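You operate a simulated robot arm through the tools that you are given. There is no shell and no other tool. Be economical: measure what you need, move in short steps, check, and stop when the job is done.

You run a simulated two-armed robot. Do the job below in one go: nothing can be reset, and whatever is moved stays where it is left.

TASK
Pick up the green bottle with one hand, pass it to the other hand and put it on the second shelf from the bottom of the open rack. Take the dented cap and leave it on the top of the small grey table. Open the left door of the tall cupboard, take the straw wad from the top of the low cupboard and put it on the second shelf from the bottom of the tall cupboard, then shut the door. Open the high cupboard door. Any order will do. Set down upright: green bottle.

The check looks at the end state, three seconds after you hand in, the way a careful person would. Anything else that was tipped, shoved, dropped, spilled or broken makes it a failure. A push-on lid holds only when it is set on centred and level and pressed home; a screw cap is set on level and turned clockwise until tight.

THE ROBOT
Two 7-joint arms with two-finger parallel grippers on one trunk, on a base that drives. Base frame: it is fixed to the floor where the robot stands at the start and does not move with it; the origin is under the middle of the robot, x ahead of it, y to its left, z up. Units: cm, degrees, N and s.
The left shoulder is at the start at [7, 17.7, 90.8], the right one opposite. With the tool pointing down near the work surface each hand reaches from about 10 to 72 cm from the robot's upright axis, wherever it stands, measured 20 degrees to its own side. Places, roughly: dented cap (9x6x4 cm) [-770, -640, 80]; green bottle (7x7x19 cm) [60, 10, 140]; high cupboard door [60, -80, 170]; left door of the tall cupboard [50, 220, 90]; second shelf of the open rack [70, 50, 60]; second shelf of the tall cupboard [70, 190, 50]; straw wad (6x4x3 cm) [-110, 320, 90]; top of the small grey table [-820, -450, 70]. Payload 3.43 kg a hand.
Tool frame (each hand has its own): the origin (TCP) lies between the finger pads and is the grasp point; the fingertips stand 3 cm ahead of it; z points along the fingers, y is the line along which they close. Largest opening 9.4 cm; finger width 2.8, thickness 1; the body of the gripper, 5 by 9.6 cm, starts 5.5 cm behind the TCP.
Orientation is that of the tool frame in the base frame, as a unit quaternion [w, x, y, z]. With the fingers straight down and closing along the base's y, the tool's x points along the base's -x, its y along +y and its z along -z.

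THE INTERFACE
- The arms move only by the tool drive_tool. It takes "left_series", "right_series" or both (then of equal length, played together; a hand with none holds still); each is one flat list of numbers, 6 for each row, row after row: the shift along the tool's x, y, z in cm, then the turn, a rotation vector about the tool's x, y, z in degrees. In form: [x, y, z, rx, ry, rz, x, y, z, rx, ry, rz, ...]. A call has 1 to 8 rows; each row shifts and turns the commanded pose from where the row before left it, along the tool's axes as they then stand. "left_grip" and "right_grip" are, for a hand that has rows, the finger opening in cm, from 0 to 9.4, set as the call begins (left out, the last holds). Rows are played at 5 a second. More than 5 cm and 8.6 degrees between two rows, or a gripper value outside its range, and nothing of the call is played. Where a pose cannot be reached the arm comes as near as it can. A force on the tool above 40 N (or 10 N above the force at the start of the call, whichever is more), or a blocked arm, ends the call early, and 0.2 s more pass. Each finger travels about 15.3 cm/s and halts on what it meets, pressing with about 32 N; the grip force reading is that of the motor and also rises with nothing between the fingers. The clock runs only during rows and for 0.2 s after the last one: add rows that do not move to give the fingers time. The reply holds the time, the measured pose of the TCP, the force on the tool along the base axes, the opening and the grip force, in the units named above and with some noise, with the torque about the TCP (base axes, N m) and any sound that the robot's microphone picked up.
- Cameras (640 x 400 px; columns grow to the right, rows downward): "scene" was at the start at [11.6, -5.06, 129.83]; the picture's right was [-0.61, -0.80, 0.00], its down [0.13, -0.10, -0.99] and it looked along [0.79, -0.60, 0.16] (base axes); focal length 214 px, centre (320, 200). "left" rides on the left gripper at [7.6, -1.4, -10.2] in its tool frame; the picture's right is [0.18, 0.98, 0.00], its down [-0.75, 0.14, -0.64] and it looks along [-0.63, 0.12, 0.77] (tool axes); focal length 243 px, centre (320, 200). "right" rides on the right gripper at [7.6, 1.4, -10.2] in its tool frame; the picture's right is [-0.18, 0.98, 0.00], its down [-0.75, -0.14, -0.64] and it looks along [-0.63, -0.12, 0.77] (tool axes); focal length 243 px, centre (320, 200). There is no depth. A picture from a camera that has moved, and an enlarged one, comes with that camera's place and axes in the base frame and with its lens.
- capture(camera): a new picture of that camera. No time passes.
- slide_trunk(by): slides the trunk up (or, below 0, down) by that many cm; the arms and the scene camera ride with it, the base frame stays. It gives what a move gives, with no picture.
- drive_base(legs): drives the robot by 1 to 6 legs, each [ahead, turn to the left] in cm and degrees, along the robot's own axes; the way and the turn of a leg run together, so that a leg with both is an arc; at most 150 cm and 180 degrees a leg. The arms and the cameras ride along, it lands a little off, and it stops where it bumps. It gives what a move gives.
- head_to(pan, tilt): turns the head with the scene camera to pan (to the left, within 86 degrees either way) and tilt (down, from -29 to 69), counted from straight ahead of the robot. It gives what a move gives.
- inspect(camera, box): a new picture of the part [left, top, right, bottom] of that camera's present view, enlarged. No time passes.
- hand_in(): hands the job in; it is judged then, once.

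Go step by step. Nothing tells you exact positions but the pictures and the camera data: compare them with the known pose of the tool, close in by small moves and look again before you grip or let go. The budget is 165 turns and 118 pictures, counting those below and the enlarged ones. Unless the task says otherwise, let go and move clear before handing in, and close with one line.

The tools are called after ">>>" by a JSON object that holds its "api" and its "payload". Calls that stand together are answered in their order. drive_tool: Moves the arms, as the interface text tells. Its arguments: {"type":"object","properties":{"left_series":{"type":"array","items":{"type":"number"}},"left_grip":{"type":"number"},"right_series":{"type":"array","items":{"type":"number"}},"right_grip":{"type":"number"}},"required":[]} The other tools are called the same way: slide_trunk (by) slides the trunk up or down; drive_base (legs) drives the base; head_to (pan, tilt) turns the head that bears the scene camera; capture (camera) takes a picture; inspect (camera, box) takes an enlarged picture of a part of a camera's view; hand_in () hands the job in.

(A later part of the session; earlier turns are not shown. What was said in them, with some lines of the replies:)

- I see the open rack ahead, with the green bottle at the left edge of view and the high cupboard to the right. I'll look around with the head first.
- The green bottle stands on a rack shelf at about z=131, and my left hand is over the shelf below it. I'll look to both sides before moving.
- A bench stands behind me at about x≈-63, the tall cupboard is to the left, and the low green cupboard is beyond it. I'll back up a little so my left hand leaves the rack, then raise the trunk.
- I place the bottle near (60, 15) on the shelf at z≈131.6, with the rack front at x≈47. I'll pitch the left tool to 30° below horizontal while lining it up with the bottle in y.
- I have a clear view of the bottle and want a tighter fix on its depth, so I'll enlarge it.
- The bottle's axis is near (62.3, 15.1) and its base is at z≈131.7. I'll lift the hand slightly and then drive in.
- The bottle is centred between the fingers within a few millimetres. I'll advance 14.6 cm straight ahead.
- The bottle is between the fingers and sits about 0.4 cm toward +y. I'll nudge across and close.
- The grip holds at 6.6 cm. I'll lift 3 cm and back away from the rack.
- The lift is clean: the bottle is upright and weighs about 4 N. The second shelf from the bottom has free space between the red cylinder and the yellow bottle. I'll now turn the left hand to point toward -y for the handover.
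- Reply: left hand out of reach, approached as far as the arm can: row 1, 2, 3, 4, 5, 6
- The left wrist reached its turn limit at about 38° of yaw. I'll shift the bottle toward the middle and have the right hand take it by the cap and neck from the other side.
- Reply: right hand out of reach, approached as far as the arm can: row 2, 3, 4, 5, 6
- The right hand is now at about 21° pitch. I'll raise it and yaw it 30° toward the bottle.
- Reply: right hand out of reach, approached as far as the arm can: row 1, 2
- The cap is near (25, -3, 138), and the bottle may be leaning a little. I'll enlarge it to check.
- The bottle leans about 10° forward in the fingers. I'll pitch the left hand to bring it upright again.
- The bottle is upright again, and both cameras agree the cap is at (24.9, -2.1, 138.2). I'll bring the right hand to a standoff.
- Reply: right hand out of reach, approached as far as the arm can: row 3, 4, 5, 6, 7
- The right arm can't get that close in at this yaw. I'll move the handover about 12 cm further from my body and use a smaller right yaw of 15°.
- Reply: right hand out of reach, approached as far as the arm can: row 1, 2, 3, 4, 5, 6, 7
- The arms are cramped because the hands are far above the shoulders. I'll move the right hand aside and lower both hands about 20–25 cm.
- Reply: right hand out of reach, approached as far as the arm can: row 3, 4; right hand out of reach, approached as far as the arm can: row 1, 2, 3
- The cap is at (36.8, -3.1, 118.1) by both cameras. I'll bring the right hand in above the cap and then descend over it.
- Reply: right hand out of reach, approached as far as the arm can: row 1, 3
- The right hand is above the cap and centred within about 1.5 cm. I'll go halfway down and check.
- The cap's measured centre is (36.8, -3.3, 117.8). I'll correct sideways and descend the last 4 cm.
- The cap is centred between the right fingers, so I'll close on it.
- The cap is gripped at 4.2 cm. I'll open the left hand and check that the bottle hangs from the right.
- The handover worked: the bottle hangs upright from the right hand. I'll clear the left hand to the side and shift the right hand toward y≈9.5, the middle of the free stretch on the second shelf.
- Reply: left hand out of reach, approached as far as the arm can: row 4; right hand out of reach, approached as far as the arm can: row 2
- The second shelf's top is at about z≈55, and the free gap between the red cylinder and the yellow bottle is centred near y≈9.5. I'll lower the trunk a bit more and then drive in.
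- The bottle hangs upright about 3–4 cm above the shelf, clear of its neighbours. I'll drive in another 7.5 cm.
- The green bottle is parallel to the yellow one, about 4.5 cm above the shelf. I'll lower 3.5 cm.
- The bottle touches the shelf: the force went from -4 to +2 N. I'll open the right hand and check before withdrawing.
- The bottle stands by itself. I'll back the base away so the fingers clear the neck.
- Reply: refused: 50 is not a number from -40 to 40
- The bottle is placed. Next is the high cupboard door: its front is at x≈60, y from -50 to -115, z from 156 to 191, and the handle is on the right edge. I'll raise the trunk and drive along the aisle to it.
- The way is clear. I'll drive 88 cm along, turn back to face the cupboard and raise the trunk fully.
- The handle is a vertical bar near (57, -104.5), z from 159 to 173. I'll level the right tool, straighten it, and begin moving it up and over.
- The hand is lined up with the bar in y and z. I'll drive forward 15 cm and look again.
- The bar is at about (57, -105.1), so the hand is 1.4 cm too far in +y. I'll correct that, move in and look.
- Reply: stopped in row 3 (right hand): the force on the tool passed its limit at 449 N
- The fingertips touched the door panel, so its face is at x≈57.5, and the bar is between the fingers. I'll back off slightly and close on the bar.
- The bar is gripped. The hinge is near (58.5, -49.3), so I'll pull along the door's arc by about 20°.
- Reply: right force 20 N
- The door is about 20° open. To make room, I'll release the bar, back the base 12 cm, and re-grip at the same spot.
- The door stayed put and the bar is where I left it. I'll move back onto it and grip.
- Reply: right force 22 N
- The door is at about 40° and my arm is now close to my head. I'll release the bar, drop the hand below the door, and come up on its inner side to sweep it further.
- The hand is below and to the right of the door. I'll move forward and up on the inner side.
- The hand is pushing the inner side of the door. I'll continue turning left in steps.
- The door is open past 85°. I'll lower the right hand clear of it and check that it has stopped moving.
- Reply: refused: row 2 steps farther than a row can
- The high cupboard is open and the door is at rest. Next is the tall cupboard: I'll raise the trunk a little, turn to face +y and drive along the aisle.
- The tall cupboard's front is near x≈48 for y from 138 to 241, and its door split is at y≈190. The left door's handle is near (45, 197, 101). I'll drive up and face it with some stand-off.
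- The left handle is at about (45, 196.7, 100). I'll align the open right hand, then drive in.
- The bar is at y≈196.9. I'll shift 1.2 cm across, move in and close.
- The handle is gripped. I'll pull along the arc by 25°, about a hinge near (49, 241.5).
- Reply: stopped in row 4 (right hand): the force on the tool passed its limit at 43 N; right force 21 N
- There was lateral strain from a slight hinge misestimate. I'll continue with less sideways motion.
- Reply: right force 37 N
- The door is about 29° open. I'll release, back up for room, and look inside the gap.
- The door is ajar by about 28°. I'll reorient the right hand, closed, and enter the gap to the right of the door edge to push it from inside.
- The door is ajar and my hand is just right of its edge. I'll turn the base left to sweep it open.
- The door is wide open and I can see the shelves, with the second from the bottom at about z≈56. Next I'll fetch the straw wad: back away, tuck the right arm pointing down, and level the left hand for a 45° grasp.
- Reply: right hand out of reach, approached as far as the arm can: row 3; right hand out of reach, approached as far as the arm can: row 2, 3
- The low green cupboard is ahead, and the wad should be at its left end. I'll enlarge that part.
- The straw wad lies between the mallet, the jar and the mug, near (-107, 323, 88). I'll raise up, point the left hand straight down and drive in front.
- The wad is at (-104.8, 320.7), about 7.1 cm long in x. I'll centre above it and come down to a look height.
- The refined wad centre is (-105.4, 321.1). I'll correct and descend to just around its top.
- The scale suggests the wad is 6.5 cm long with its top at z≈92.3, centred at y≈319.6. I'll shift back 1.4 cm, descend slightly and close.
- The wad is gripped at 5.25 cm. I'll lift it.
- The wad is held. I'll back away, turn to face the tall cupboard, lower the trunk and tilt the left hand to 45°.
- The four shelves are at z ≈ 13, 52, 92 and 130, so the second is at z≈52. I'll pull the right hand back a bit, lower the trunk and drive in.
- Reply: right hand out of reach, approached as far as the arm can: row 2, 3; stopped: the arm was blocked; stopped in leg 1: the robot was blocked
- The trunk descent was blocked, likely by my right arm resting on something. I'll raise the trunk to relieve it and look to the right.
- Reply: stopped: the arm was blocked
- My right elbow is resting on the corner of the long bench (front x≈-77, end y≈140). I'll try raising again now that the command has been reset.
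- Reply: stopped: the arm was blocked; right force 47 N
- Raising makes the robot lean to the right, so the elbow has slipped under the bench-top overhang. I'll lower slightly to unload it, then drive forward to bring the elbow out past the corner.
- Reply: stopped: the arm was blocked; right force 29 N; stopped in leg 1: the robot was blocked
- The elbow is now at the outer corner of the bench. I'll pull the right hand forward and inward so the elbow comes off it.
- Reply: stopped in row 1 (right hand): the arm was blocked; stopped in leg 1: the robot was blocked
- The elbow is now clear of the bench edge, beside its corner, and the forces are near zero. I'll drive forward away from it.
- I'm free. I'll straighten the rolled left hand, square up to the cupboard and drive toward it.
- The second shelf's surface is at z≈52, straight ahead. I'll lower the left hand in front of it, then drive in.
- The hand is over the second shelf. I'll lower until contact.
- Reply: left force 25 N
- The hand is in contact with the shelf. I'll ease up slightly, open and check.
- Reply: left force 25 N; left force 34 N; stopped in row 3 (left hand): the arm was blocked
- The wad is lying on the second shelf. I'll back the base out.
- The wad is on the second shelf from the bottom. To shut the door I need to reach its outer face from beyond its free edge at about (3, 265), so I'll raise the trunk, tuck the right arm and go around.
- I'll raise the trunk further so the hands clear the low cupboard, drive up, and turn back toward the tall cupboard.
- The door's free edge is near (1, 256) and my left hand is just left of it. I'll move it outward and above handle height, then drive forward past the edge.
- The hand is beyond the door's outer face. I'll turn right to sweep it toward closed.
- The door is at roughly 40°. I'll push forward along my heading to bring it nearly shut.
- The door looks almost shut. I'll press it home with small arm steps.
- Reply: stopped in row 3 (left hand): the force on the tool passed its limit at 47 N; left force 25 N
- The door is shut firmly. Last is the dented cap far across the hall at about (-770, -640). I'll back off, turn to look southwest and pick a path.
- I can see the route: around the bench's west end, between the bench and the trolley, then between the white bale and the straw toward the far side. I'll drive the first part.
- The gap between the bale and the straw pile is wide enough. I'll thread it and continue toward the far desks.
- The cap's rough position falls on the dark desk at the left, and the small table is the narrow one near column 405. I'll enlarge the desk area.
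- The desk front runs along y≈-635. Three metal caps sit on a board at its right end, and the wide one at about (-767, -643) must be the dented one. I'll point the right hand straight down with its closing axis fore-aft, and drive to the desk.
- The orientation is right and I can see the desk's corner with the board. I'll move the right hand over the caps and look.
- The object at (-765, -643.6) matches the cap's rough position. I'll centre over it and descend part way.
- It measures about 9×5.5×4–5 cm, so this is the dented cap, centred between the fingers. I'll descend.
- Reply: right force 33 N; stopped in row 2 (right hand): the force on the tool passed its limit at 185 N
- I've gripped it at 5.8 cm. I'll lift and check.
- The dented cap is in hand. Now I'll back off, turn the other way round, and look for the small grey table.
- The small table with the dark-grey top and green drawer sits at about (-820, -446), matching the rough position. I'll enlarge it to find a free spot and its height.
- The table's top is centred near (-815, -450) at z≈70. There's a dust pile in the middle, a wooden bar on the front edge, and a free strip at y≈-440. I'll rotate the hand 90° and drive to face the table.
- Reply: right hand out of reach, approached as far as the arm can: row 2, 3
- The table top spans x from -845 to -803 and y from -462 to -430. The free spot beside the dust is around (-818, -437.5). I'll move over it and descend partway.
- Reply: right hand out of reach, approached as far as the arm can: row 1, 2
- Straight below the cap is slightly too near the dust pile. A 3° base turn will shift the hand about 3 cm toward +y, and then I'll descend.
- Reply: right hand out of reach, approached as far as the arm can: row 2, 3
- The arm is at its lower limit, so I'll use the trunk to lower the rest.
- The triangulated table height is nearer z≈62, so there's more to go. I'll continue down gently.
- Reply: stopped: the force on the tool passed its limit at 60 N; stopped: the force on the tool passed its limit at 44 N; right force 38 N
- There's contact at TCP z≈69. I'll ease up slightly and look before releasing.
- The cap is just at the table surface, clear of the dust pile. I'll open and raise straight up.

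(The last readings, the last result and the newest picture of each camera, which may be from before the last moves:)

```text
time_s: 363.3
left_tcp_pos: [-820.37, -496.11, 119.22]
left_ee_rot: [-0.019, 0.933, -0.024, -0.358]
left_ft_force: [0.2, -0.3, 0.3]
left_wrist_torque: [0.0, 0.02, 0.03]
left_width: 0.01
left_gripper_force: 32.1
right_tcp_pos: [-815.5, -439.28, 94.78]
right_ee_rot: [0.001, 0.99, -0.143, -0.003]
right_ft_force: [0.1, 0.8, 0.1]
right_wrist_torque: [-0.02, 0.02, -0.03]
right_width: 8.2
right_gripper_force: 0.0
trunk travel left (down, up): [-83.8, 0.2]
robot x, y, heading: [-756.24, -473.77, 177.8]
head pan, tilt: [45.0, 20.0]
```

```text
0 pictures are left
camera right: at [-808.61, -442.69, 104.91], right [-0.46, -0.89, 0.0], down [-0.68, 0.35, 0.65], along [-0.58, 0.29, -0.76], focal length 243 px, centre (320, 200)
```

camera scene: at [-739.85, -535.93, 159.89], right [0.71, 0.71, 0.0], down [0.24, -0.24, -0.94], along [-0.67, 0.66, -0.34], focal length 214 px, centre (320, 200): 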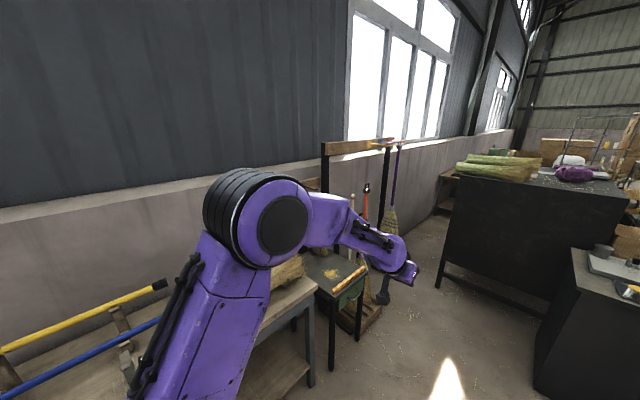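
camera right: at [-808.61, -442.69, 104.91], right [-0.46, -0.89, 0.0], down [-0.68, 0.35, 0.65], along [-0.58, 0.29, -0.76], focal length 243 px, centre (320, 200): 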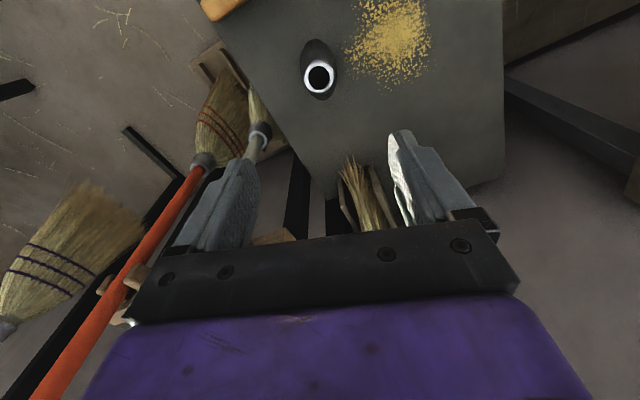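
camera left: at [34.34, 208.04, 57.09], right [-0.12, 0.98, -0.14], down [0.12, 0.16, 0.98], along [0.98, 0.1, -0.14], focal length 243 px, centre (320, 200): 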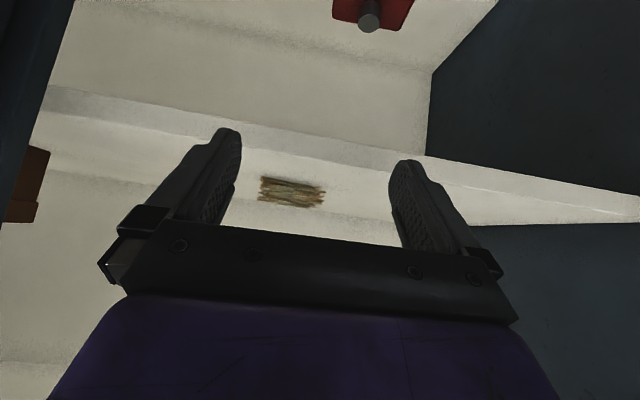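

The cap stands on the small grey table beside the dust pile and the hand is clear of it. I'll back off a little and hand in.

>>> {"api": "drive_base", "payload": {"legs": [[-12, 0]]}}

>>> {"api": "hand_in", "payload": {}}

```text
time_s: 364.5
left_tcp_pos: [-808.57, -496.64, 119.11]
left_ee_rot: [-0.02, 0.933, -0.025, -0.357]
left_ft_force: [0.4, 0.1, -0.2]
left_wrist_torque: [0.01, -0.03, 0.03]
left_width: 0.03
left_gripper_force: 31.9
right_tcp_pos: [-803.68, -439.54, 94.61]
right_ee_rot: [0.001, 0.99, -0.144, -0.002]
right_ft_force: [-0.1, 0.4, -0.2]
right_wrist_torque: [0.03, 0.03, 0.0]
right_width: 8.19
right_gripper_force: 0.0
trunk travel left (down, up): [-83.8, 0.2]
robot x, y, heading: [-744.92, -474.2, 177.8]
head pan, tilt: [45.0, 20.0]
```

```text
The job is handed in.
```

All the tasks are done and handed in: the bottle was passed between hands and stands upright on the rack's second shelf, the cap is on the small grey table, the wad is in the tall cupboard with its door shut, and the high cupboard door is open; on the way my right elbow caught under the long bench's top and had to be worked free, and I saw nothing moved there, but I didn't go back to check that bench closely.
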